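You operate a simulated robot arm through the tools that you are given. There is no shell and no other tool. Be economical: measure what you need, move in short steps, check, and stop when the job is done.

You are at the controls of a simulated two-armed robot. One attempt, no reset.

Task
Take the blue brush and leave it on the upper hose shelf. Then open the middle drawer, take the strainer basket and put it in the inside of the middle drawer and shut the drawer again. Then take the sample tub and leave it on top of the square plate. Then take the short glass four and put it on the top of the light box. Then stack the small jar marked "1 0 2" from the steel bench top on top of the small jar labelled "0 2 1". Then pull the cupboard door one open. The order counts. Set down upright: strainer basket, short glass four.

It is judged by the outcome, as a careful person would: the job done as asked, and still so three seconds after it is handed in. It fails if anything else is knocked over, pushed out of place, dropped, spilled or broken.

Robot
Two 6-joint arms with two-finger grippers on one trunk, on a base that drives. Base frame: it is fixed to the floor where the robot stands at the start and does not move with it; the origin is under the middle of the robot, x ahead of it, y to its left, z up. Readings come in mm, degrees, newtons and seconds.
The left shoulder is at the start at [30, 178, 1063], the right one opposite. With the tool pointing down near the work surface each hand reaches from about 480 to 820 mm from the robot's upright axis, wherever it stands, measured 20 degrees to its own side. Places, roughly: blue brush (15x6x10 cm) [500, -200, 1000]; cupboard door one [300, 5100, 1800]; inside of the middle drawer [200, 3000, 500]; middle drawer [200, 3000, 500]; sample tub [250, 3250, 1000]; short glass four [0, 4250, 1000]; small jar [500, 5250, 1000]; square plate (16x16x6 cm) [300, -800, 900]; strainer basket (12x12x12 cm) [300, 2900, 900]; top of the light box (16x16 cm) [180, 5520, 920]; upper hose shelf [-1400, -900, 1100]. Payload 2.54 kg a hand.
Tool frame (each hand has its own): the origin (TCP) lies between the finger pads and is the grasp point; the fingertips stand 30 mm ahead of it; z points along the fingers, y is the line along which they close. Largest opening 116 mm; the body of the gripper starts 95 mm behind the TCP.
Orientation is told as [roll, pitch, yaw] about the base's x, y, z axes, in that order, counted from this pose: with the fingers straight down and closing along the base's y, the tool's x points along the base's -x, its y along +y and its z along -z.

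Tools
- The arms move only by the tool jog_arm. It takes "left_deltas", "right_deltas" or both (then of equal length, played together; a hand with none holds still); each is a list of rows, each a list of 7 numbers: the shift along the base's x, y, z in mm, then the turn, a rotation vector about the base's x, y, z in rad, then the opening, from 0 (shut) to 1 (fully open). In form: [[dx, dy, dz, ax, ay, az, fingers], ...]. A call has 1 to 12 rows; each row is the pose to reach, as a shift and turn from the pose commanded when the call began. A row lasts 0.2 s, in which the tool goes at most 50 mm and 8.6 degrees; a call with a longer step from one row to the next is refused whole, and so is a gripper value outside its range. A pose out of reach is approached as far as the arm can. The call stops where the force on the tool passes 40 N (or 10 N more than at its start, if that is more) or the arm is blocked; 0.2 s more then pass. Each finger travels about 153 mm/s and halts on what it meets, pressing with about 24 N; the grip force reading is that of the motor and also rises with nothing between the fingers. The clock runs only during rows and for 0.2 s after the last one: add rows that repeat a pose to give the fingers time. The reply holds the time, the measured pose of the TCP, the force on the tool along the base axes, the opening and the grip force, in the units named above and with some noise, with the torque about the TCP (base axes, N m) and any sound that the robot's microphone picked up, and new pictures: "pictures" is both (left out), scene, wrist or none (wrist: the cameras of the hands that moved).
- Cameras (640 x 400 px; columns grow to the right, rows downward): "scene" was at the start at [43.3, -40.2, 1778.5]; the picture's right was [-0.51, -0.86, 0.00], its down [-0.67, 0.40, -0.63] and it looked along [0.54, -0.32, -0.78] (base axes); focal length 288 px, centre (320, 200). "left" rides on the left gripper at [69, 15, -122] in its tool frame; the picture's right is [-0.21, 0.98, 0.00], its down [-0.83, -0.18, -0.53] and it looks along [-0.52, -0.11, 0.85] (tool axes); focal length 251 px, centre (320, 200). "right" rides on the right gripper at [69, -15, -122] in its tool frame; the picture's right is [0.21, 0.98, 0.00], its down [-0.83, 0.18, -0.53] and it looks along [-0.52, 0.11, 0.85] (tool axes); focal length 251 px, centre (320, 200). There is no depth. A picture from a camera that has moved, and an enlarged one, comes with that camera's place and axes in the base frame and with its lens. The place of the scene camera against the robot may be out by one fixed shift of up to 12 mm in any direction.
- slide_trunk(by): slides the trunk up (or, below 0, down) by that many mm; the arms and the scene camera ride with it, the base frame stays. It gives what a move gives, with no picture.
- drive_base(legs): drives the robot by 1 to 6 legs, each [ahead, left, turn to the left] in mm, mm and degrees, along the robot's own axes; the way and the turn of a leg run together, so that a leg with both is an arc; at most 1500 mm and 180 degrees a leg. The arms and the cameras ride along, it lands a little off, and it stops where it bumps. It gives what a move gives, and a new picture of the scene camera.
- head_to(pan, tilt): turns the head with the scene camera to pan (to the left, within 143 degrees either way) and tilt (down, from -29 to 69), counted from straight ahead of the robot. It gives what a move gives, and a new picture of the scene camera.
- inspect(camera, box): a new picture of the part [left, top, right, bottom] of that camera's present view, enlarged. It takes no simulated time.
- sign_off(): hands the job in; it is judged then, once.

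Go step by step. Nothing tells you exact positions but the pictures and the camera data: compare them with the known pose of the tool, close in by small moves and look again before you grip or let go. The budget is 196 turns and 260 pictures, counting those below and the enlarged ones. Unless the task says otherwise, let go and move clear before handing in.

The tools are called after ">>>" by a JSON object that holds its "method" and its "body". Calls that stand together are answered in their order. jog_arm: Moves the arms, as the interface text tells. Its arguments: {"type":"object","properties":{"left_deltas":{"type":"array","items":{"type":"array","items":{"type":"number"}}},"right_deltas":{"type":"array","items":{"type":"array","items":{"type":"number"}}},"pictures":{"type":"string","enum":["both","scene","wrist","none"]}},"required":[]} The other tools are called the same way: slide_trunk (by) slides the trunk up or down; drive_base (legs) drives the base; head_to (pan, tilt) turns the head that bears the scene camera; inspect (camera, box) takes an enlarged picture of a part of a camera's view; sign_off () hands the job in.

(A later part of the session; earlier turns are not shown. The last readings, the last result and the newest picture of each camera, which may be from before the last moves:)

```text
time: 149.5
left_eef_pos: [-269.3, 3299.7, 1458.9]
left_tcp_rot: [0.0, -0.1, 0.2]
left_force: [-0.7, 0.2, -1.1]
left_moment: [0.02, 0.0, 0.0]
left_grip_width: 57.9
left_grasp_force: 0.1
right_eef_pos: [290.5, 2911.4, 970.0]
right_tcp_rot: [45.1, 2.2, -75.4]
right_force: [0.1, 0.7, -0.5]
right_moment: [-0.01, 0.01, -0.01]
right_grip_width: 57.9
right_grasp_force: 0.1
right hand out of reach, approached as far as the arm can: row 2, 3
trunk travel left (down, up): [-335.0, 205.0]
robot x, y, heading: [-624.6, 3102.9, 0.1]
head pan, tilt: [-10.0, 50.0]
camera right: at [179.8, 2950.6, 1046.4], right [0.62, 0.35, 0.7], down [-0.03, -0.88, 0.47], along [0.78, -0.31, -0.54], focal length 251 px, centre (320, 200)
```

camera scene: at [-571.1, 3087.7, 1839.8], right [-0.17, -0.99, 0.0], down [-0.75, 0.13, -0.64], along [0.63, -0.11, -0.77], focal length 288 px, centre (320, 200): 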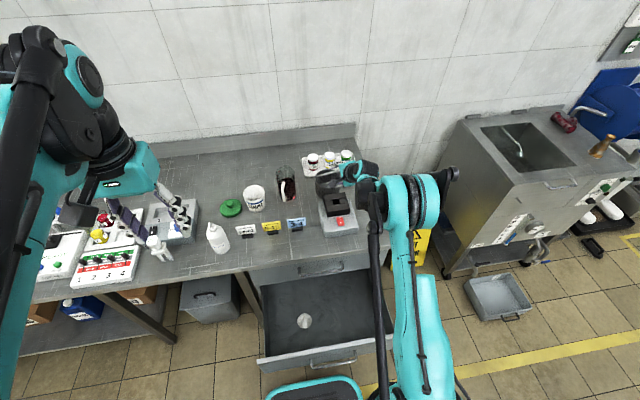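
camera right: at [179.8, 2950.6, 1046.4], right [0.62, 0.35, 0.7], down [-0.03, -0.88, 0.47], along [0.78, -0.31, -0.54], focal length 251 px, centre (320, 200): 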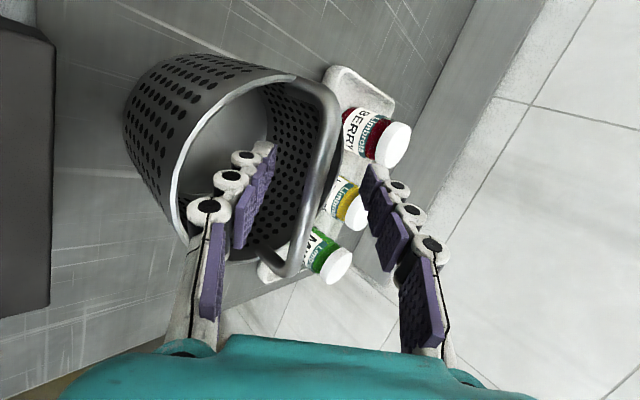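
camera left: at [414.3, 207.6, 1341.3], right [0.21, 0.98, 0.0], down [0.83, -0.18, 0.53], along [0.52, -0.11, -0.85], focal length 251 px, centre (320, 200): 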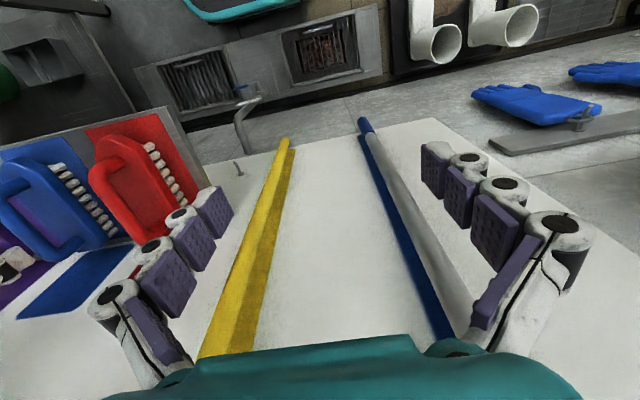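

The bar now lies between the pads, near the TCP and centred. I close.

>>> {"method": "jog_arm", "body": {"right_deltas": [[0, 0, 0, 0, 0, 0, 0.3], [0, 0, 0, 0, 0, 0, 0], [0, 0, 0, 0, 0, 0, 0], [0, 0, 0, 0, 0, 0, 0]], "pictures": "wrist"}}

```text
time: 150.5
left_eef_pos: [-269.6, 3299.7, 1458.9]
left_tcp_rot: [0.0, 0.0, 0.2]
left_force: [-0.5, -0.1, 0.1]
left_moment: [-0.02, 0.0, 0.0]
left_grip_width: 58.1
left_grasp_force: 0.0
right_eef_pos: [290.5, 2911.4, 969.8]
right_tcp_rot: [45.0, 2.3, -75.4]
right_force: [0.1, 0.0, -0.5]
right_moment: [0.09, 0.01, 0.04]
right_grip_width: 8.0
right_grasp_force: 24.0
trunk travel left (down, up): [-335.0, 205.0]
robot x, y, heading: [-624.0, 3100.0, 0.3]
head pan, tilt: [-10.0, 50.0]
camera right: at [179.8, 2950.5, 1046.3], right [0.62, 0.35, 0.7], down [-0.03, -0.88, 0.47], along [0.78, -0.31, -0.54], focal length 251 px, centre (320, 200)
```

right: 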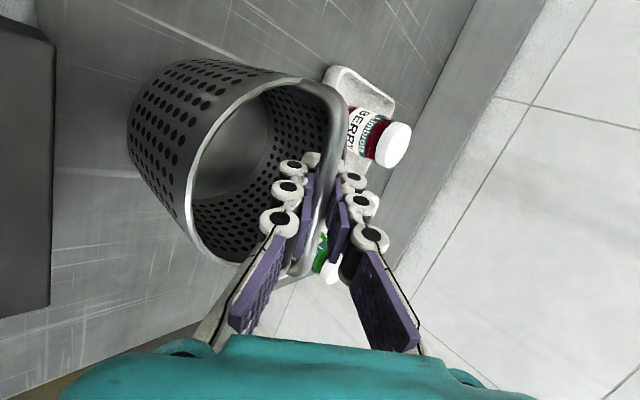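

Gripped (8 mm bar). I lift with the trunk, then check.

>>> {"method": "slide_trunk", "body": {"by": 60}}

>>> {"method": "inspect", "body": {"camera": "right", "box": [0, 0, 640, 400]}}

```text
time: 151.5
left_eef_pos: [-270.4, 3301.1, 1518.9]
left_tcp_rot: [0.0, 0.0, 0.1]
left_force: [0.1, 0.5, -0.6]
left_moment: [0.02, -0.02, 0.04]
left_grip_width: 57.9
left_grasp_force: 0.0
right_eef_pos: [290.7, 2911.2, 1027.2]
right_tcp_rot: [44.9, 2.3, -75.4]
right_force: [0.2, 0.7, -3.3]
right_moment: [0.01, 0.0, 0.0]
right_grip_width: 7.6
right_grasp_force: 23.9
trunk travel left (down, up): [-395.0, 145.0]
robot x, y, heading: [-627.8, 3101.4, 0.3]
head pan, tilt: [-10.0, 50.0]
```

```text
1.00 times, centred on (320, 200) of right (not enlarged: the box is as wide or as high as the picture)
camera zoom: at [180.1, 2950.5, 1105.9], right [0.62, 0.35, 0.7], down [-0.03, -0.88, 0.47], along [0.78, -0.31, -0.54], focal length 251 px, centre (320, 200)
```

zoom: 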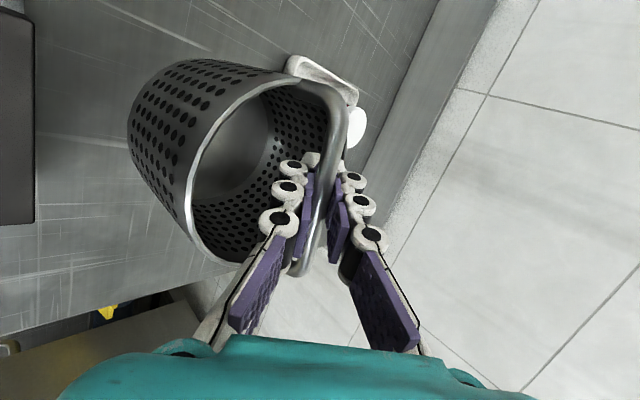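

Lifted cleanly, upright. I lift further, back off to bring the basket in front of the counter over the drawer.

>>> {"method": "slide_trunk", "body": {"by": 100}}

>>> {"method": "drive_base", "body": {"legs": [[-365, -10, 0]]}}

>>> {"method": "jog_arm", "body": {"right_deltas": [[-20, 0, 0, 0, 0, 0, 0], [-40, 0, 0, 0, 0, 0, 0], [-60, 0, 0, 0, 0, 0, 0], [-60, 0, 0, 0, 0, 0, 0]], "pictures": "both"}}

```text
time: 152.9
left_eef_pos: [-268.5, 3299.2, 1618.1]
left_tcp_rot: [0.0, 0.0, 0.3]
left_force: [-1.0, -0.5, -0.3]
left_moment: [0.0, 0.01, -0.01]
left_grip_width: 57.9
left_grasp_force: 0.1
right_eef_pos: [291.3, 2912.1, 1127.6]
right_tcp_rot: [45.0, 2.4, -75.4]
right_force: [-0.3, -0.1, -3.6]
right_moment: [0.05, 0.03, -0.01]
right_grip_width: 8.1
right_grasp_force: 24.2
trunk travel left (down, up): [-495.0, 45.0]
robot x, y, heading: [-625.9, 3100.0, 0.3]
head pan, tilt: [-10.0, 50.0]
```

```text
time: 155.2
left_eef_pos: [-633.8, 3289.1, 1619.7]
left_tcp_rot: [0.0, -0.1, 0.1]
left_force: [-0.1, -0.1, 0.0]
left_moment: [0.02, -0.02, 0.03]
left_grip_width: 57.8
left_grasp_force: 0.1
right_eef_pos: [-74.8, 2900.2, 1128.8]
right_tcp_rot: [45.0, 2.3, -75.4]
right_force: [-0.3, -0.1, -3.1]
right_moment: [0.03, -0.03, 0.01]
right_grip_width: 8.0
right_grasp_force: 23.7
trunk travel left (down, up): [-495.0, 45.0]
robot x, y, heading: [-988.2, 3090.2, -0.2]
head pan, tilt: [-10.0, 50.0]
camera scene: at [-935.5, 3076.4, 1999.7], right [-0.17, -0.99, 0.0], down [-0.76, 0.13, -0.64], along [0.63, -0.11, -0.77], focal length 288 px, centre (320, 200)
```

scene: 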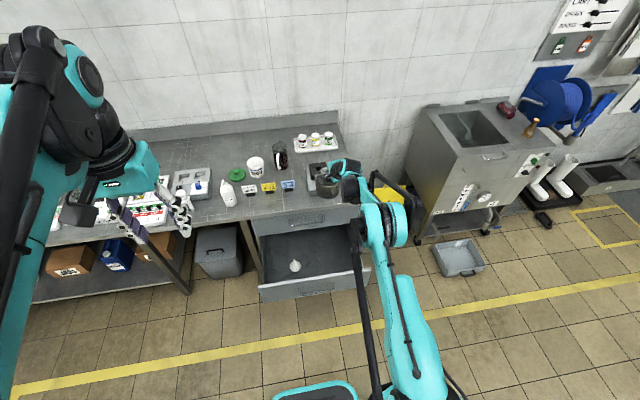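

```text
time: 156.2
left_eef_pos: [-634.0, 3288.0, 1619.6]
left_tcp_rot: [0.0, 0.0, 0.2]
left_force: [0.3, 1.4, 0.2]
left_moment: [0.04, 0.09, -0.02]
left_grip_width: 58.5
left_grasp_force: 0.0
right_eef_pos: [-135.7, 2899.6, 1127.0]
right_tcp_rot: [45.0, 2.4, -75.4]
right_force: [0.4, 0.0, -3.9]
right_moment: [0.02, -0.03, 0.0]
right_grip_width: 8.1
right_grasp_force: 24.2
trunk travel left (down, up): [-495.0, 45.0]
robot x, y, heading: [-991.4, 3091.2, 0.2]
head pan, tilt: [-10.0, 50.0]
camera scene: at [-935.3, 3076.4, 1999.7], right [-0.17, -0.99, 0.0], down [-0.76, 0.13, -0.64], along [0.63, -0.11, -0.77], focal length 288 px, centre (320, 200)
camera right: at [-246.3, 2939.0, 1204.9], right [0.62, 0.35, 0.7], down [-0.03, -0.88, 0.47], along [0.78, -0.31, -0.54], focal length 251 px, centre (320, 200)
```

scene: 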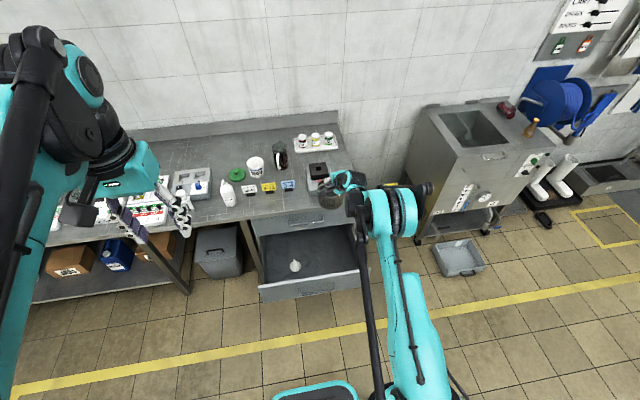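
right: 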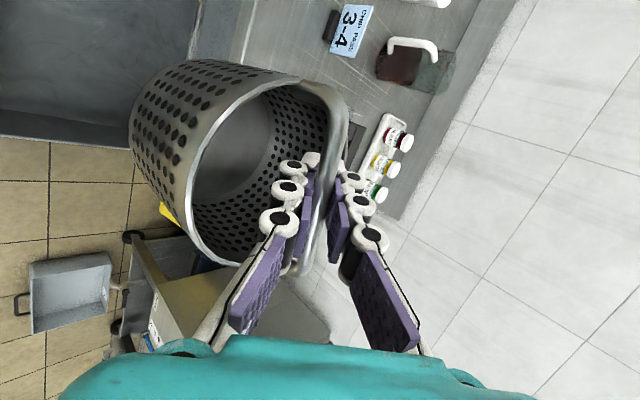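

All clear: the basket hangs over the drawer. I lower the trunk 430 mm and look again.

>>> {"method": "slide_trunk", "body": {"by": -250}}

>>> {"method": "slide_trunk", "body": {"by": -180}}

>>> {"method": "head_to", "body": {"pan": -12, "tilt": 45}}

>>> {"method": "inspect", "body": {"camera": "right", "box": [0, 0, 640, 400]}}

```text
time: 158.8
left_eef_pos: [-637.0, 3288.0, 1368.2]
left_tcp_rot: [0.0, 0.0, 0.3]
left_force: [-0.1, 0.4, -0.2]
left_moment: [0.01, 0.0, 0.0]
left_grip_width: 57.9
left_grasp_force: 0.0
right_eef_pos: [-136.5, 2900.2, 877.7]
right_tcp_rot: [45.0, 2.3, -75.3]
right_force: [0.4, -0.1, -3.3]
right_moment: [0.03, -0.01, -0.05]
right_grip_width: 7.9
right_grasp_force: 23.7
trunk travel left (down, up): [-245.0, 295.0]
robot x, y, heading: [-995.6, 3087.1, 0.4]
head pan, tilt: [-10.0, 50.0]
```

```text
time: 160.8
left_eef_pos: [-635.9, 3288.7, 1189.5]
left_tcp_rot: [0.0, 0.0, 0.2]
left_force: [-0.4, 0.2, -0.9]
left_moment: [-0.01, 0.0, 0.01]
left_grip_width: 57.9
left_grasp_force: 0.0
right_eef_pos: [-136.0, 2899.5, 697.8]
right_tcp_rot: [45.0, 2.3, -75.4]
right_force: [0.5, 0.1, -4.0]
right_moment: [0.02, 0.01, -0.03]
right_grip_width: 7.8
right_grasp_force: 24.3
trunk travel left (down, up): [-65.0, 475.0]
robot x, y, heading: [-992.3, 3093.6, 0.1]
head pan, tilt: [-10.0, 50.0]
```

```text
time: 161.4
left_eef_pos: [-635.4, 3289.5, 1187.6]
left_tcp_rot: [0.0, -0.1, 0.2]
left_force: [-0.8, -0.4, -0.4]
left_moment: [0.03, 0.03, 0.0]
left_grip_width: 58.0
left_grasp_force: 0.1
right_eef_pos: [-136.3, 2899.5, 697.0]
right_tcp_rot: [44.9, 2.3, -75.4]
right_force: [0.2, -0.4, -3.0]
right_moment: [0.01, -0.07, 0.0]
right_grip_width: 8.2
right_grasp_force: 23.6
trunk travel left (down, up): [-65.0, 475.0]
robot x, y, heading: [-988.3, 3088.3, 0.2]
head pan, tilt: [-12.0, 45.0]
camera scene: at [-932.9, 3073.0, 1576.6], right [-0.2, -0.98, 0.0], down [-0.69, 0.14, -0.71], along [0.69, -0.14, -0.71], focal length 288 px, centre (320, 200)
```

scene: 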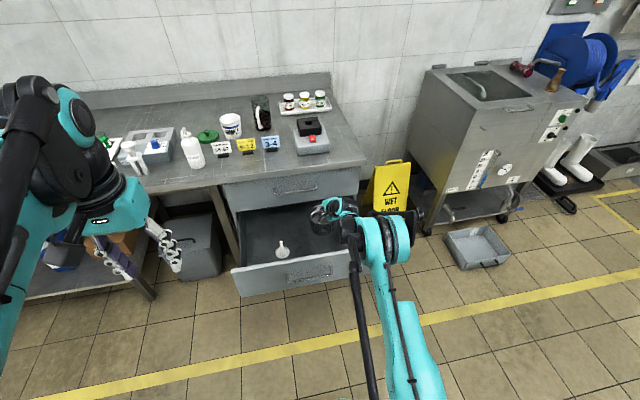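

```text
1.00 times, centred on (320, 200) of right (not enlarged: the box is as wide or as high as the picture)
camera zoom: at [-247.0, 2939.1, 775.4], right [0.62, 0.35, 0.7], down [-0.03, -0.88, 0.47], along [0.78, -0.31, -0.54], focal length 251 px, centre (320, 200)
```

zoom: 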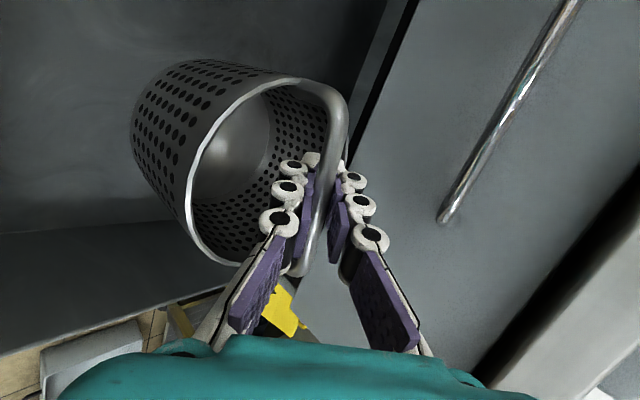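

Clear of the upper handle. I shift 35 mm deeper, lower the trunk 60 mm, and then feel for the drawer floor.

>>> {"method": "jog_arm", "body": {"right_deltas": [[18, 0, 0, 0, 0, 0, 0], [36, 0, 0, 0, 0, 0, 0], [36, 0, 0, 0, 0, 0, 0]], "pictures": "none"}}

>>> {"method": "slide_trunk", "body": {"by": -60}}

>>> {"method": "jog_arm", "body": {"right_deltas": [[0, 0, -8, 0, 0, 0, 0], [0, 0, -16, 0, 0, 0, 0], [0, 0, -24, 0, 0, 0, 0], [0, 0, -30, 0, 0, 0, 0]], "pictures": "both"}}

```text
time: 162.2
left_eef_pos: [-637.1, 3288.9, 1188.0]
left_tcp_rot: [0.0, 0.0, 0.2]
left_force: [0.6, 0.2, 0.1]
left_moment: [0.01, 0.0, -0.01]
left_grip_width: 58.1
left_grasp_force: 0.1
right_eef_pos: [-100.3, 2900.0, 696.3]
right_tcp_rot: [45.1, 2.3, -75.5]
right_force: [0.4, 0.2, -3.9]
right_moment: [0.03, -0.02, -0.03]
right_grip_width: 8.0
right_grasp_force: 24.4
trunk travel left (down, up): [-65.0, 475.0]
robot x, y, heading: [-988.5, 3086.2, 0.3]
head pan, tilt: [-12.0, 45.0]
```

```text
time: 163.2
left_eef_pos: [-636.6, 3288.1, 1129.3]
left_tcp_rot: [0.0, 0.1, 0.2]
left_force: [0.1, 0.0, -0.6]
left_moment: [0.0, -0.04, 0.04]
left_grip_width: 58.1
left_grasp_force: 0.1
right_eef_pos: [-99.8, 2900.6, 637.8]
right_tcp_rot: [45.0, 2.3, -75.4]
right_force: [0.0, -0.1, -3.4]
right_moment: [0.01, -0.05, 0.02]
right_grip_width: 8.0
right_grasp_force: 24.0
trunk travel left (down, up): [-5.0, 535.0]
robot x, y, heading: [-991.2, 3086.9, 0.2]
head pan, tilt: [-12.0, 45.0]
```

```text
time: 164.2
left_eef_pos: [-636.1, 3288.8, 1129.2]
left_tcp_rot: [0.0, -0.1, 0.2]
left_force: [-0.2, 0.2, -0.2]
left_moment: [0.01, 0.03, 0.01]
left_grip_width: 57.9
left_grasp_force: 0.2
right_eef_pos: [-101.0, 2899.8, 608.5]
right_tcp_rot: [45.0, 2.3, -75.3]
right_force: [-0.1, 1.0, -2.5]
right_moment: [0.01, -0.01, 0.01]
right_grip_width: 7.8
right_grasp_force: 24.0
trunk travel left (down, up): [-5.0, 535.0]
robot x, y, heading: [-990.2, 3088.3, 0.1]
head pan, tilt: [-12.0, 45.0]
camera scene: at [-932.8, 3073.0, 1516.7], right [-0.2, -0.98, 0.0], down [-0.69, 0.14, -0.71], along [0.69, -0.14, -0.71], focal length 288 px, centre (320, 200)
camera right: at [-211.3, 2939.6, 685.4], right [0.62, 0.35, 0.7], down [-0.03, -0.88, 0.47], along [0.78, -0.31, -0.54], focal length 251 px, centre (320, 200)
```

scene: 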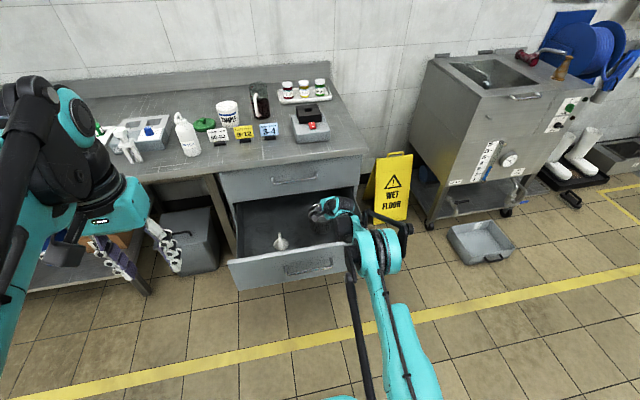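
right: 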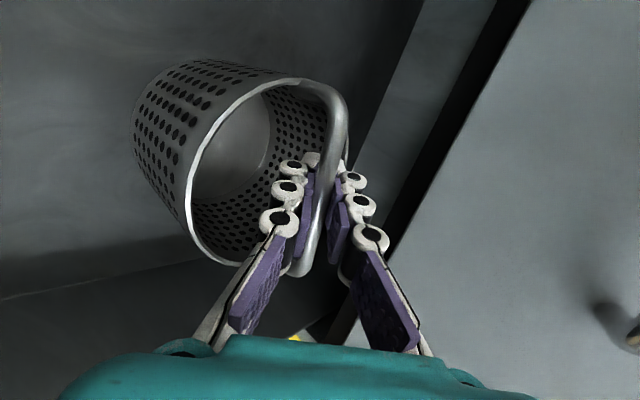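

Nothing touched yet; continue down gently.

>>> {"method": "jog_arm", "body": {"right_deltas": [[0, 0, -5, 0, 0, 0, 0], [0, 0, -10, 0, 0, 0, 0], [0, 0, -14, 0, 0, 0, 0], [0, 0, -18, 0, 0, 0, 0], [0, 0, -22, 0, 0, 0, 0], [0, 0, -26, 0, 0, 0, 0], [0, 0, -30, 0, 0, 0, 0]], "pictures": "wrist"}}

```text
time: 165.8
left_eef_pos: [-635.7, 3288.9, 1128.4]
left_tcp_rot: [0.1, 0.0, 0.2]
left_force: [0.0, 0.0, -0.2]
left_moment: [0.01, -0.01, 0.01]
left_grip_width: 57.9
left_grasp_force: 0.0
right_eef_pos: [-112.2, 2901.4, 592.8]
right_tcp_rot: [45.0, 2.3, -75.4]
right_force: [-0.5, -0.2, -3.5]
right_moment: [0.02, 0.01, 0.01]
right_grip_width: 7.9
right_grasp_force: 23.6
right hand out of reach, approached as far as the arm can: row 2, 3, 4, 5, 6, 7
trunk travel left (down, up): [-5.0, 535.0]
robot x, y, heading: [-991.0, 3090.4, 0.2]
head pan, tilt: [-12.0, 45.0]
camera right: at [-223.9, 2940.7, 671.0], right [0.62, 0.35, 0.7], down [-0.03, -0.88, 0.47], along [0.78, -0.31, -0.54], focal length 251 px, centre (320, 200)
```

right: 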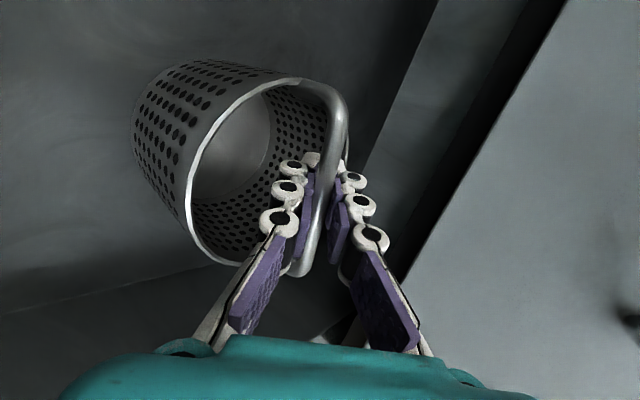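

The arm is at its reach limit; I raise 45, pull in 80 and drive forward 80 to regain reach.

>>> {"method": "jog_arm", "body": {"right_deltas": [[0, 0, 25, 0, 0, 0, 0], [0, 0, 50, 0, 0, 0, 0], [-35, 0, 60, 0, 0, 0, 0], [-75, 0, 60, 0, 0, 0, 0], [-75, 0, 60, 0, 0, 0, 0]], "pictures": "none"}}

>>> {"method": "drive_base", "body": {"legs": [[82, 0, 0]]}}

>>> {"method": "jog_arm", "body": {"right_deltas": [[0, 0, -30, 0, 0, 0, 0], [0, 0, -50, 0, 0, 0, 0], [0, 0, -58, 0, 0, 0, 0], [0, 0, -63, 0, 0, 0, 0], [0, 0, -68, 0, 0, 0, 0], [0, 0, -73, 0, 0, 0, 0], [0, 0, -78, 0, 0, 0, 0], [0, 0, -83, 0, 0, 0, 0], [0, 0, -88, 0, 0, 0, 0]], "pictures": "wrist"}}

```text
time: 167.1
left_eef_pos: [-636.2, 3289.0, 1128.8]
left_tcp_rot: [0.0, 0.0, 0.2]
left_force: [0.1, -0.4, 0.1]
left_moment: [0.01, 0.02, -0.01]
left_grip_width: 58.1
left_grasp_force: 0.1
right_eef_pos: [-188.6, 2903.2, 653.1]
right_tcp_rot: [45.0, 2.2, -75.4]
right_force: [-0.7, -0.3, -3.9]
right_moment: [0.01, -0.03, 0.05]
right_grip_width: 7.9
right_grasp_force: 24.5
trunk travel left (down, up): [-5.0, 535.0]
robot x, y, heading: [-992.3, 3092.3, 0.1]
head pan, tilt: [-12.0, 45.0]
```

```text
time: 168.1
left_eef_pos: [-552.8, 3288.9, 1127.5]
left_tcp_rot: [0.0, 0.0, 0.2]
left_force: [0.4, -0.3, -0.6]
left_moment: [0.0, 0.05, -0.02]
left_grip_width: 57.9
left_grasp_force: 0.0
right_eef_pos: [-105.2, 2903.5, 653.4]
right_tcp_rot: [44.9, 2.3, -75.5]
right_force: [0.3, -0.1, -4.1]
right_moment: [0.01, -0.04, 0.02]
right_grip_width: 7.6
right_grasp_force: 23.8
trunk travel left (down, up): [-5.0, 535.0]
robot x, y, heading: [-906.5, 3091.3, 0.1]
head pan, tilt: [-12.0, 45.0]
camera scene: at [-848.5, 3073.2, 1516.6], right [-0.2, -0.98, 0.0], down [-0.69, 0.14, -0.71], along [0.69, -0.14, -0.71], focal length 288 px, centre (320, 200)
```

scene: 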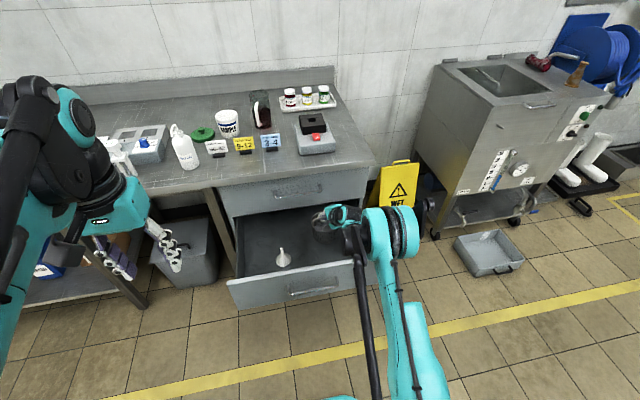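

```text
time: 170.1
left_eef_pos: [-554.0, 3289.5, 1128.5]
left_tcp_rot: [0.1, 0.0, 0.1]
left_force: [0.0, -0.4, -0.6]
left_moment: [0.05, -0.01, 0.01]
left_grip_width: 58.1
left_grasp_force: 0.1
right_eef_pos: [-105.6, 2903.6, 566.3]
right_tcp_rot: [45.0, 2.3, -75.5]
right_force: [0.0, 0.6, -2.9]
right_moment: [0.01, -0.04, -0.01]
right_grip_width: 7.8
right_grasp_force: 23.7
trunk travel left (down, up): [-5.0, 535.0]
robot x, y, heading: [-909.7, 3091.3, 0.2]
head pan, tilt: [-12.0, 45.0]
camera right: at [-216.8, 2942.1, 642.9], right [0.62, 0.35, 0.7], down [-0.03, -0.88, 0.47], along [0.78, -0.31, -0.54], focal length 251 px, centre (320, 200)
```

right: 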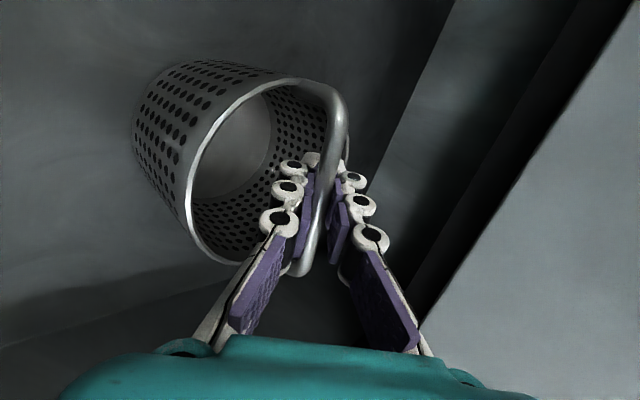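

>>> {"method": "jog_arm", "body": {"right_deltas": [[0, 0, -4, 0, 0, 0, 0], [0, 0, -8, 0, 0, 0, 0], [0, 0, -12, 0, 0, 0, 0], [0, 0, -16, 0, 0, 0, 0], [0, 0, -19, 0, 0, 0, 0], [0, 0, -22, 0, 0, 0, 0], [0, 0, -25, 0, 0, 0, 0]], "pictures": "wrist"}}

```text
time: 171.5
left_eef_pos: [-555.3, 3289.3, 1129.3]
left_tcp_rot: [0.0, -0.3, 0.2]
left_force: [-0.6, -0.1, -0.1]
left_moment: [0.01, 0.01, 0.0]
left_grip_width: 58.1
left_grasp_force: 0.1
right_eef_pos: [-105.2, 2904.3, 548.7]
right_tcp_rot: [45.5, 2.1, -75.4]
right_force: [2.3, -0.2, 29.1]
right_moment: [-0.25, 0.4, 0.02]
right_grip_width: 6.3
right_grasp_force: 24.2
trunk travel left (down, up): [-5.0, 535.0]
robot x, y, heading: [-905.0, 3092.7, 0.3]
head pan, tilt: [-12.0, 45.0]
stopped in row 6 (right hand): the force on the tool passed its limit at 44 N (the readings are from after the stop); the commanded pose is now the measured one
camera right: at [-217.0, 2943.4, 626.4], right [0.62, 0.35, 0.7], down [-0.03, -0.88, 0.47], along [0.79, -0.31, -0.53], focal length 251 px, centre (320, 200)
```

right: 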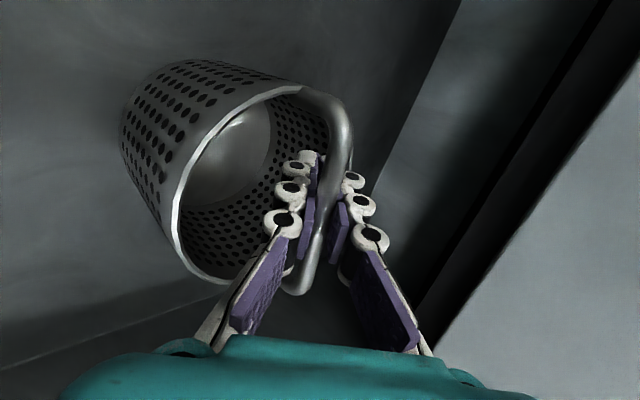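

The basket is down on the drawer floor. I ease up 3 mm, open the fingers and withdraw along the tool axis.

>>> {"method": "jog_arm", "body": {"right_deltas": [[0, 0, 4, 0, 0, 0, 0], [0, 0, 4, 0, 0, 0, 0.2], [0, 0, 4, 0, 0, 0, 0.4], [0, 0, 4, 0, 0, 0, 0.4], [-14, -4, 19, 0, 0, 0, 0.4], [-35, -9, 40, 0, 0, 0, 0.4], [-60, -15, 70, 0, 0, 0, 0.4], [-85, -20, 110, 0, 0, 0, 0.4], [-85, -20, 150, 0, 0, 0, 0.4], [-85, -20, 150, 0, 0, 0, 0.4]], "pictures": "wrist"}}

```text
time: 173.7
left_eef_pos: [-553.9, 3289.6, 1128.3]
left_tcp_rot: [-0.1, 0.0, 0.2]
left_force: [0.2, 0.4, 0.0]
left_moment: [-0.04, -0.01, 0.03]
left_grip_width: 58.3
left_grasp_force: 0.0
right_eef_pos: [-191.2, 2883.9, 696.1]
right_tcp_rot: [45.1, 2.3, -75.4]
right_force: [-0.4, -0.8, 0.2]
right_moment: [-0.01, 0.01, 0.01]
right_grip_width: 46.1
right_grasp_force: 0.1
trunk travel left (down, up): [-5.0, 535.0]
robot x, y, heading: [-906.1, 3094.5, 0.1]
head pan, tilt: [-12.0, 45.0]
camera right: at [-302.7, 2922.8, 773.3], right [0.62, 0.35, 0.7], down [-0.03, -0.88, 0.47], along [0.78, -0.31, -0.54], focal length 251 px, centre (320, 200)
```

right: 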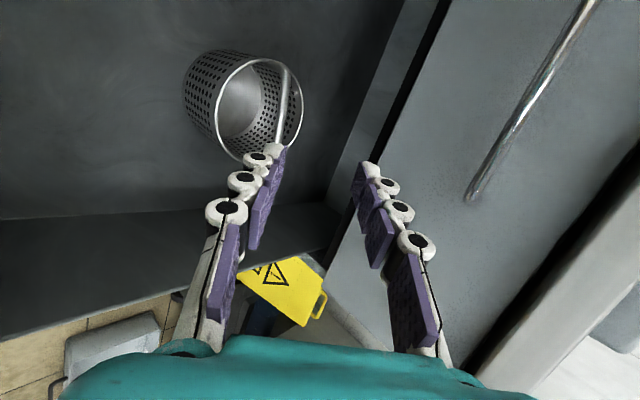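

The basket stands upright in the drawer. I withdraw, close the fingers, and line up low to push the drawer front at y≈2850, clear of the handles.

>>> {"method": "jog_arm", "body": {"right_deltas": [[0, 0, 30, 0, 0, 0, 0.2], [0, 0, 30, 0, 0, 0, 0]], "pictures": "none"}}

>>> {"method": "drive_base", "body": {"legs": [[-300, 0, 0]]}}

>>> {"method": "jog_arm", "body": {"right_deltas": [[0, -12, -40, 0, 0, 0, 0], [0, -24, -80, 0, 0, 0, 0], [0, -36, -120, 0, 0, 0, 0], [0, -36, -160, 0, 0, 0, 0], [0, -36, -190, 0, 0, 0, 0], [0, -36, -190, 0, 0, 0, 0]], "pictures": "both"}}

```text
time: 174.3
left_eef_pos: [-552.8, 3288.3, 1129.4]
left_tcp_rot: [0.0, 0.0, 0.2]
left_force: [0.0, 0.2, -0.1]
left_moment: [-0.02, -0.01, 0.01]
left_grip_width: 57.9
left_grasp_force: 0.0
right_eef_pos: [-190.4, 2883.9, 726.1]
right_tcp_rot: [45.1, 2.3, -75.4]
right_force: [0.0, 0.4, -0.2]
right_moment: [0.0, -0.03, -0.01]
right_grip_width: 0.1
right_grasp_force: 23.7
trunk travel left (down, up): [-5.0, 535.0]
robot x, y, heading: [-911.1, 3088.7, 0.2]
head pan, tilt: [-12.0, 45.0]
```

```text
time: 176.3
left_eef_pos: [-854.5, 3288.7, 1128.6]
left_tcp_rot: [0.0, -0.1, 0.3]
left_force: [-0.3, 0.1, -0.3]
left_moment: [-0.01, -0.05, -0.03]
left_grip_width: 57.9
left_grasp_force: 0.0
right_eef_pos: [-493.7, 2882.6, 726.3]
right_tcp_rot: [45.2, 2.3, -75.3]
right_force: [0.2, 0.3, 0.2]
right_moment: [-0.02, 0.0, -0.01]
right_grip_width: 0.0
right_grasp_force: 24.5
trunk travel left (down, up): [-5.0, 535.0]
robot x, y, heading: [-1204.6, 3087.7, 0.2]
head pan, tilt: [-12.0, 45.0]
camera scene: at [-1153.2, 3072.4, 1516.7], right [-0.21, -0.98, 0.0], down [-0.69, 0.14, -0.71], along [0.69, -0.14, -0.71], focal length 288 px, centre (320, 200)
```

scene: 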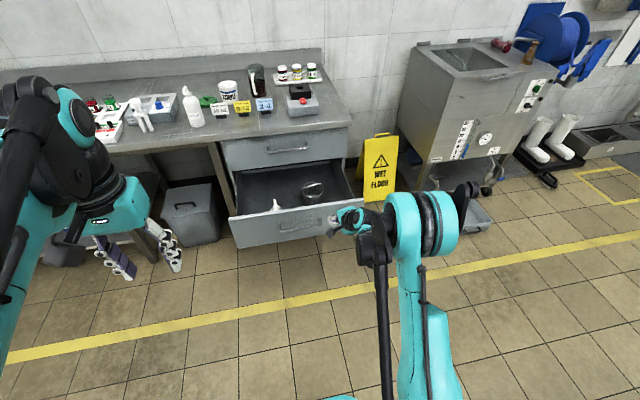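

```text
time: 177.7
left_eef_pos: [-854.4, 3288.8, 1128.0]
left_tcp_rot: [0.0, -0.1, 0.1]
left_force: [0.6, -0.1, 0.0]
left_moment: [0.0, 0.0, 0.01]
left_grip_width: 58.0
left_grasp_force: 0.1
right_eef_pos: [-494.0, 2848.0, 533.3]
right_tcp_rot: [45.1, 2.3, -75.4]
right_force: [0.2, -0.1, -0.6]
right_moment: [-0.02, 0.01, 0.0]
right_grip_width: 0.0
right_grasp_force: 24.1
trunk travel left (down, up): [-5.0, 535.0]
robot x, y, heading: [-1211.8, 3092.1, 0.2]
head pan, tilt: [-12.0, 45.0]
camera scene: at [-1152.2, 3072.4, 1516.7], right [-0.21, -0.98, 0.0], down [-0.69, 0.15, -0.71], along [0.69, -0.14, -0.71], focal length 288 px, centre (320, 200)
camera right: at [-605.0, 2886.3, 611.1], right [0.62, 0.35, 0.7], down [-0.03, -0.88, 0.47], along [0.78, -0.31, -0.54], focal length 251 px, centre (320, 200)
```

scene: 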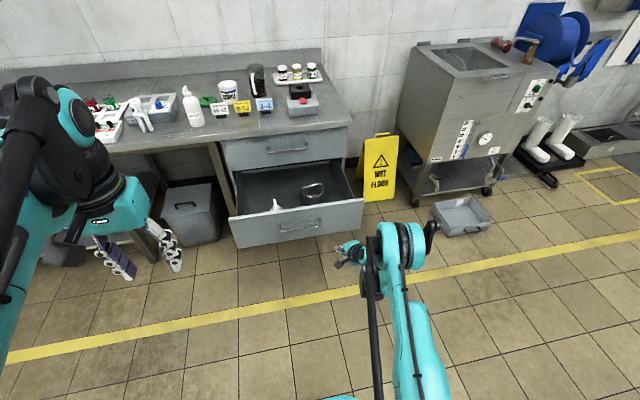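
right: 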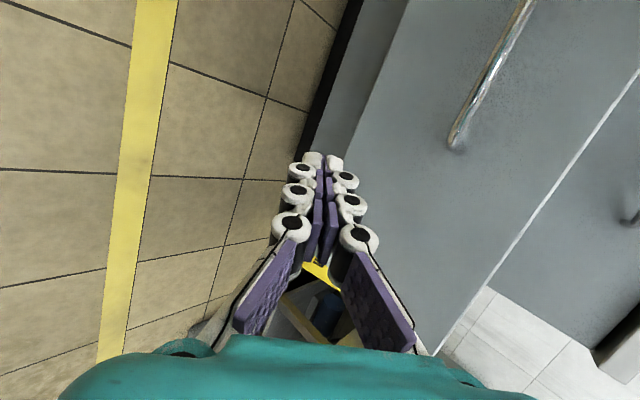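

Aligned beside the handle. I push by driving forward.

>>> {"method": "drive_base", "body": {"legs": [[280, 0, 0]]}}

>>> {"method": "inspect", "body": {"camera": "scene", "box": [200, 90, 420, 260]}}

```text
time: 179.7
left_eef_pos: [-574.6, 3288.3, 1129.3]
left_tcp_rot: [0.0, 0.1, 0.0]
left_force: [-0.9, 0.5, -0.5]
left_moment: [-0.01, 0.05, -0.01]
left_grip_width: 57.7
left_grasp_force: 0.0
right_eef_pos: [-213.7, 2848.0, 534.4]
right_tcp_rot: [45.1, 2.3, -75.4]
right_force: [-0.5, -0.4, -0.1]
right_moment: [0.02, 0.02, -0.05]
right_grip_width: 0.0
right_grasp_force: 23.6
trunk travel left (down, up): [-5.0, 535.0]
robot x, y, heading: [-929.6, 3091.0, 0.2]
head pan, tilt: [-12.0, 45.0]
camera scene: at [-870.7, 3073.1, 1516.6], right [-0.21, -0.98, 0.0], down [-0.69, 0.15, -0.71], along [0.69, -0.15, -0.71], focal length 288 px, centre (320, 200)
```

scene: 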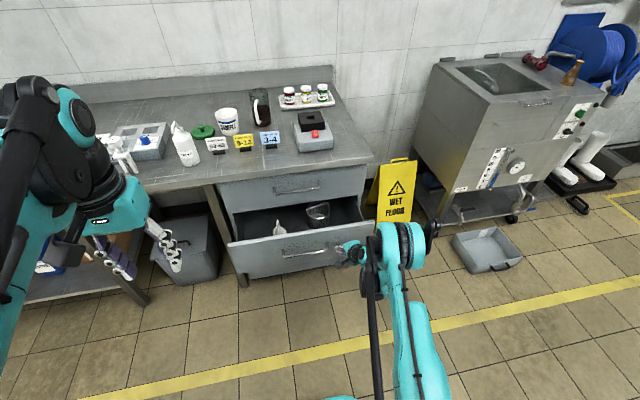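

```text
2.35 times, centred on (310, 175) of scene
camera zoom: at [-870.7, 3073.1, 1516.6], right [-0.21, -0.98, 0.0], down [-0.69, 0.15, -0.71], along [0.69, -0.15, -0.71], focal length 678 px, centre (344, 259)
```

zoom: 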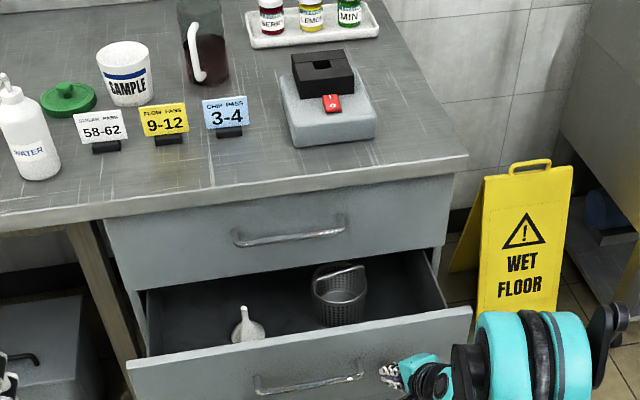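

Drawer moving in smoothly. Continue.

>>> {"method": "drive_base", "body": {"legs": [[150, 0, 0]]}}

>>> {"method": "inspect", "body": {"camera": "scene", "box": [200, 90, 420, 260]}}

```text
time: 181.1
left_eef_pos: [-423.3, 3289.7, 1129.4]
left_tcp_rot: [0.1, -0.1, 0.1]
left_force: [-0.1, 0.2, -0.5]
left_moment: [-0.02, 0.04, -0.03]
left_grip_width: 57.7
left_grasp_force: 0.1
right_eef_pos: [-63.3, 2848.5, 533.0]
right_tcp_rot: [45.1, 2.2, -75.4]
right_force: [0.2, 0.1, 0.1]
right_moment: [0.03, -0.01, -0.01]
right_grip_width: 0.0
right_grasp_force: 24.4
trunk travel left (down, up): [-5.0, 535.0]
robot x, y, heading: [-779.6, 3089.6, -0.1]
head pan, tilt: [-12.0, 45.0]
camera scene: at [-719.9, 3073.4, 1516.6], right [-0.21, -0.98, 0.0], down [-0.69, 0.15, -0.71], along [0.69, -0.15, -0.71], focal length 288 px, centre (320, 200)
```

scene: 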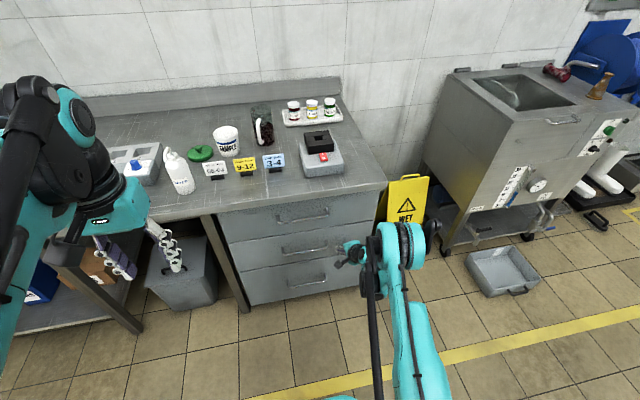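

```text
2.35 times, centred on (310, 175) of scene
camera zoom: at [-719.9, 3073.4, 1516.6], right [-0.21, -0.98, 0.0], down [-0.69, 0.15, -0.71], along [0.69, -0.15, -0.71], focal length 678 px, centre (344, 259)
```

zoom: 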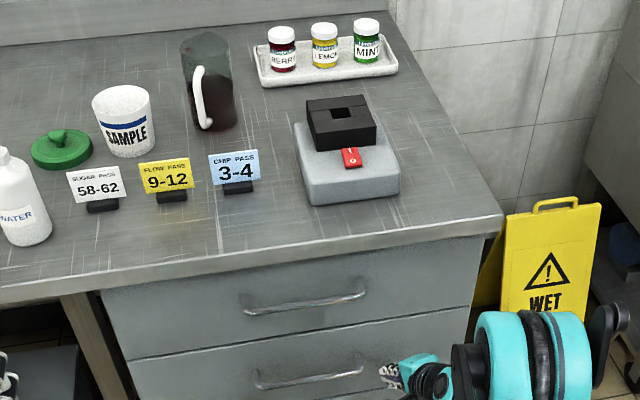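

It looks nearly shut; I push on by arm until resistance.

>>> {"method": "jog_arm", "body": {"right_deltas": [[8, 0, 0, 0, 0, 0, 0], [16, 0, 0, 0, 0, 0, 0], [24, 0, 0, 0, 0, 0, 0], [32, 0, 0, 0, 0, 0, 0], [40, 0, 0, 0, 0, 0, 0], [48, 0, 0, 0, 0, 0, 0], [54, 0, 0, 0, 0, 0, 0]], "pictures": "none"}}

>>> {"method": "inspect", "body": {"camera": "scene", "box": [200, 190, 400, 310]}}

```text
time: 181.8
left_eef_pos: [-425.1, 3288.0, 1129.1]
left_tcp_rot: [0.1, -0.1, 0.1]
left_force: [1.0, -0.2, -0.2]
left_moment: [-0.03, 0.04, 0.03]
left_grip_width: 58.0
left_grasp_force: 0.0
right_eef_pos: [-47.3, 2847.2, 534.1]
right_tcp_rot: [44.6, 2.4, -75.2]
right_force: [-14.5, -0.6, 6.3]
right_moment: [-0.04, 0.04, -0.05]
right_grip_width: 0.2
right_grasp_force: 24.4
trunk travel left (down, up): [-5.0, 535.0]
robot x, y, heading: [-777.7, 3087.3, 0.2]
head pan, tilt: [-12.0, 45.0]
stopped in row 3 (right hand): the force on the tool passed its limit at 51 N (the readings are from after the stop); the commanded pose is now the measured one
```

```text
3.20 times, centred on (300, 250) of scene
camera zoom: at [-723.4, 3073.8, 1516.9], right [-0.21, -0.98, 0.0], down [-0.69, 0.15, -0.71], along [0.69, -0.15, -0.71], focal length 922 px, centre (384, 40)
```

zoom: 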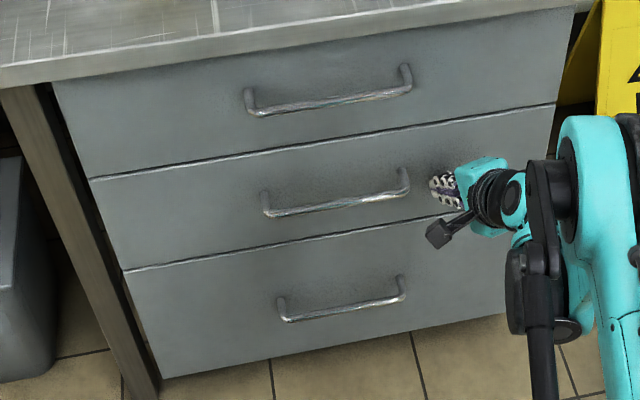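

The drawer is shut. I back off, raise the trunk and tuck the right arm up with its tool down.

>>> {"method": "drive_base", "body": {"legs": [[-150, 0, 0]]}}

>>> {"method": "slide_trunk", "body": {"by": 330}}

>>> {"method": "jog_arm", "body": {"right_deltas": [[-10, 0, 35, -0.02, 0.08, 0, 0.5], [-25, 0, 70, -0.05, 0.19, 0, 0.5], [-45, 0, 105, -0.08, 0.31, 0, 0.5], [-70, 0, 140, -0.11, 0.42, 0, 0.5], [-100, 0, 175, -0.14, 0.54, 0, 0.5], [-130, 0, 210, -0.17, 0.65, 0, 0.5], [-160, 0, 245, -0.198, 0.76, 0, 0.5], [-190, 0, 280, -0.198, 0.76, 0, 0.5], [-220, 0, 310, -0.198, 0.76, 0, 0.5], [-220, 0, 310, -0.198, 0.76, 0, 0.5]], "pictures": "scene"}}

```text
time: 183.2
left_eef_pos: [-576.2, 3288.8, 1129.3]
left_tcp_rot: [0.1, 0.0, 0.1]
left_force: [-0.6, 0.4, 0.4]
left_moment: [0.0, -0.02, -0.01]
left_grip_width: 57.9
left_grasp_force: 0.0
right_eef_pos: [-196.2, 2847.5, 534.6]
right_tcp_rot: [44.6, 2.4, -75.3]
right_force: [-0.1, 0.5, 0.2]
right_moment: [-0.01, 0.02, 0.01]
right_grip_width: 0.1
right_grasp_force: 24.2
trunk travel left (down, up): [-5.0, 535.0]
robot x, y, heading: [-930.3, 3091.2, -0.1]
head pan, tilt: [-12.0, 45.0]
camera scene: at [-874.0, 3073.2, 1516.8], right [-0.21, -0.98, 0.0], down [-0.69, 0.15, -0.71], along [0.69, -0.15, -0.71], focal length 288 px, centre (320, 200)
```

scene: 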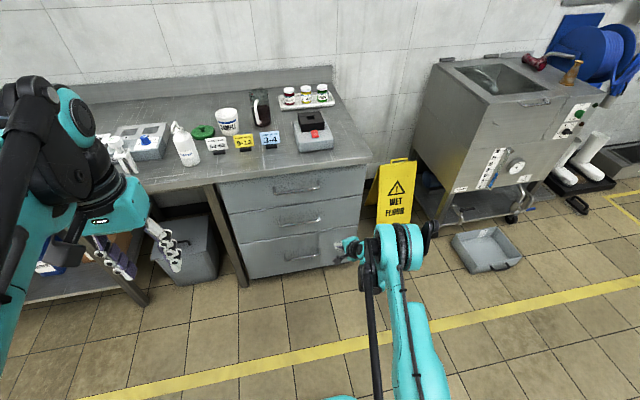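

```text
time: 186.5
left_eef_pos: [-574.6, 3289.1, 1458.7]
left_tcp_rot: [0.0, -0.1, 0.1]
left_force: [0.2, 0.0, 0.7]
left_moment: [-0.01, -0.01, 0.01]
left_grip_width: 57.7
left_grasp_force: 0.1
right_eef_pos: [-196.1, 2848.6, 863.3]
right_tcp_rot: [44.6, 2.4, -75.3]
right_force: [-1.0, 0.1, 0.0]
right_moment: [-0.03, -0.03, 0.0]
right_grip_width: 0.0
right_grasp_force: 23.7
trunk travel left (down, up): [-335.0, 205.0]
robot x, y, heading: [-928.3, 3094.1, -0.1]
head pan, tilt: [-12.0, 45.0]
```

```text
time: 188.7
left_eef_pos: [-573.0, 3288.7, 1458.1]
left_tcp_rot: [0.1, 0.0, 0.1]
left_force: [0.5, 0.2, 0.3]
left_moment: [0.03, 0.06, -0.02]
left_grip_width: 58.1
left_grasp_force: 0.1
right_eef_pos: [-414.3, 2848.8, 1173.4]
right_tcp_rot: [-0.4, 1.8, -76.8]
right_force: [0.6, 1.3, 0.0]
right_moment: [0.0, 0.05, 0.0]
right_grip_width: 57.9
right_grasp_force: 0.2
trunk travel left (down, up): [-335.0, 205.0]
robot x, y, heading: [-927.9, 3093.3, 0.2]
head pan, tilt: [-12.0, 45.0]
camera scene: at [-870.6, 3072.9, 1846.6], right [-0.21, -0.98, 0.0], down [-0.69, 0.15, -0.71], along [0.69, -0.15, -0.71], focal length 288 px, centre (320, 200)
```

scene: 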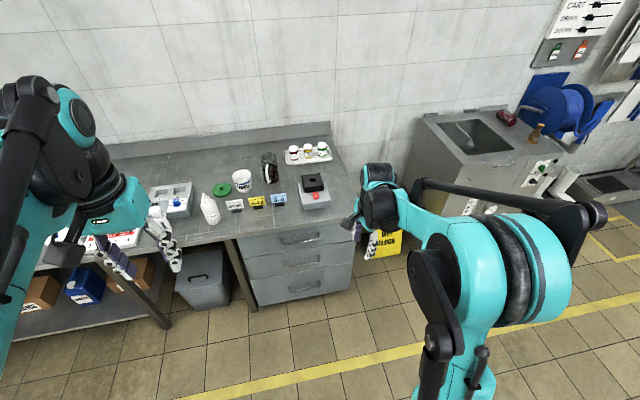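

I drive up to the counter for the left arm to reach the sample tub (≈[247,3237]).

>>> {"method": "drive_base", "body": {"legs": [[520, -35, 0]]}}

>>> {"method": "jog_arm", "body": {"left_deltas": [[25, 0, -25, 0, 0, 0, 1], [50, 0, -55, 0, 0, 0, 1], [75, 0, -85, 0, 0, 0, 1], [100, 0, -120, 0, 0, 0, 1], [125, 0, -155, 0, 0, 0, 1], [150, 0, -190, 0, 0, 0, 1], [175, 0, -225, 0, 0, 0, 1], [200, 0, -255, 0, 0, 0, 1], [225, 0, -285, 0, 0, 0, 1], [225, 0, -300, 0, 0, 0, 1], [225, 0, -300, 0, 0, 0, 1]], "pictures": "both"}}

```text
time: 191.7
left_eef_pos: [-51.2, 3251.9, 1459.1]
left_tcp_rot: [0.1, 0.0, -0.2]
left_force: [-0.4, 0.4, -0.8]
left_moment: [0.0, 0.0, 0.03]
left_grip_width: 57.8
left_grasp_force: 0.1
right_eef_pos: [106.1, 2811.1, 1172.6]
right_tcp_rot: [-0.4, 1.7, -77.2]
right_force: [0.3, -0.2, 0.3]
right_moment: [-0.01, 0.03, 0.0]
right_grip_width: 58.2
right_grasp_force: 0.1
trunk travel left (down, up): [-335.0, 205.0]
robot x, y, heading: [-408.3, 3057.5, -0.1]
head pan, tilt: [-12.0, 45.0]
camera scene: at [-349.4, 3037.8, 1846.7], right [-0.21, -0.98, 0.0], down [-0.69, 0.15, -0.71], along [0.69, -0.15, -0.71], focal length 288 px, centre (320, 200)
```

scene: 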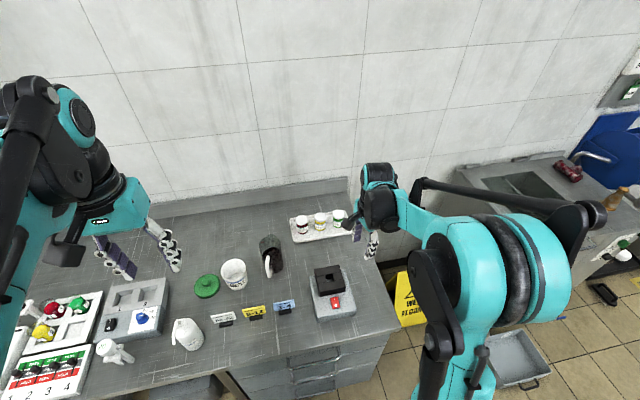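

```text
time: 194.1
left_eef_pos: [173.9, 3251.5, 1158.1]
left_tcp_rot: [0.0, -0.1, -0.1]
left_force: [-0.7, 0.1, 0.5]
left_moment: [-0.01, 0.03, 0.01]
left_grip_width: 116.3
left_grasp_force: 0.1
right_eef_pos: [106.5, 2809.6, 1173.0]
right_tcp_rot: [-0.3, 1.8, -77.2]
right_force: [0.0, -0.1, 0.3]
right_moment: [0.0, -0.01, -0.03]
right_grip_width: 58.1
right_grasp_force: 0.1
trunk travel left (down, up): [-335.0, 205.0]
robot x, y, heading: [-407.9, 3055.0, -0.3]
head pan, tilt: [-12.0, 45.0]
camera scene: at [-349.2, 3037.7, 1846.7], right [-0.21, -0.98, 0.0], down [-0.69, 0.15, -0.71], along [0.69, -0.15, -0.71], focal length 288 px, centre (320, 200)
camera left: at [104.5, 3266.6, 1280.4], right [0.22, 0.98, 0.0], down [0.82, -0.18, 0.53], along [0.52, -0.12, -0.85], focal length 251 px, centre (320, 200)
```

scene: 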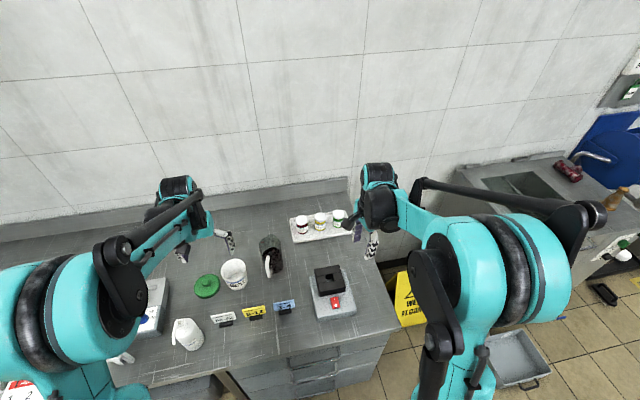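
left: 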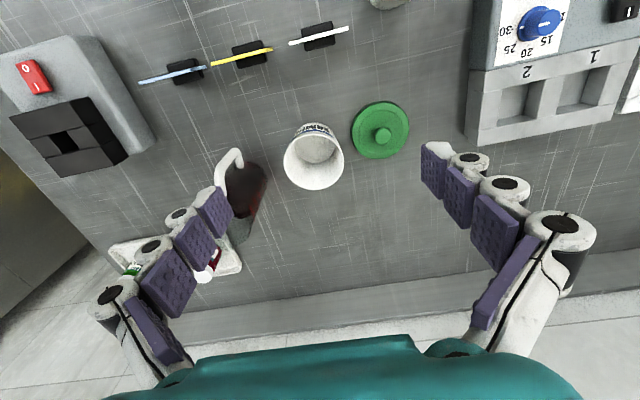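

Tub rim is ≈88 mm wide at about [249,3221]. I move above it and check.

>>> {"method": "jog_arm", "body": {"left_deltas": [[25, -10, -30, 0, 0, 0, 1], [50, -20, -60, 0, 0, 0, 1], [75, -30, -90, 0, 0, 0, 1], [75, -30, -130, 0, 0, 0, 1], [75, -30, -150, 0, 0, 0, 1], [75, -30, -150, 0, 0, 0, 1]], "pictures": "both"}}

```text
time: 195.5
left_eef_pos: [249.6, 3222.1, 1007.3]
left_tcp_rot: [-0.1, 0.0, 0.0]
left_force: [0.6, 0.4, 0.7]
left_moment: [0.02, 0.01, -0.01]
left_grip_width: 116.1
left_grasp_force: 0.0
right_eef_pos: [106.2, 2811.2, 1174.2]
right_tcp_rot: [-0.4, 1.8, -77.3]
right_force: [0.4, -0.3, 0.2]
right_moment: [-0.01, 0.01, 0.01]
right_grip_width: 58.2
right_grasp_force: 0.1
trunk travel left (down, up): [-335.0, 205.0]
robot x, y, heading: [-406.6, 3057.1, -0.2]
head pan, tilt: [-12.0, 45.0]
camera scene: at [-349.6, 3037.8, 1846.7], right [-0.21, -0.98, 0.0], down [-0.69, 0.15, -0.71], along [0.69, -0.15, -0.71], focal length 288 px, centre (320, 200)
camera left: at [179.8, 3237.1, 1129.7], right [0.22, 0.98, 0.0], down [0.82, -0.18, 0.53], along [0.52, -0.12, -0.85], focal length 251 px, centre (320, 200)
```

scene: 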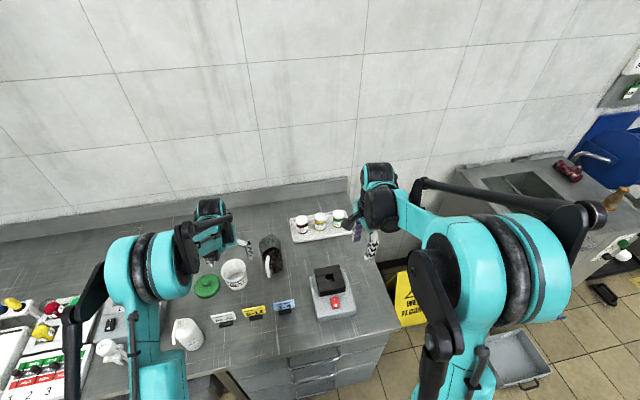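
left: 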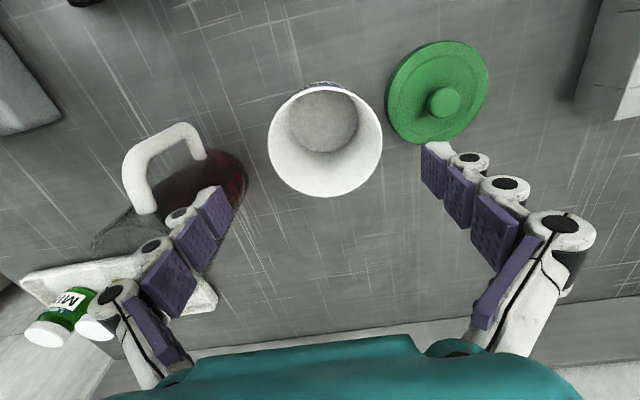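

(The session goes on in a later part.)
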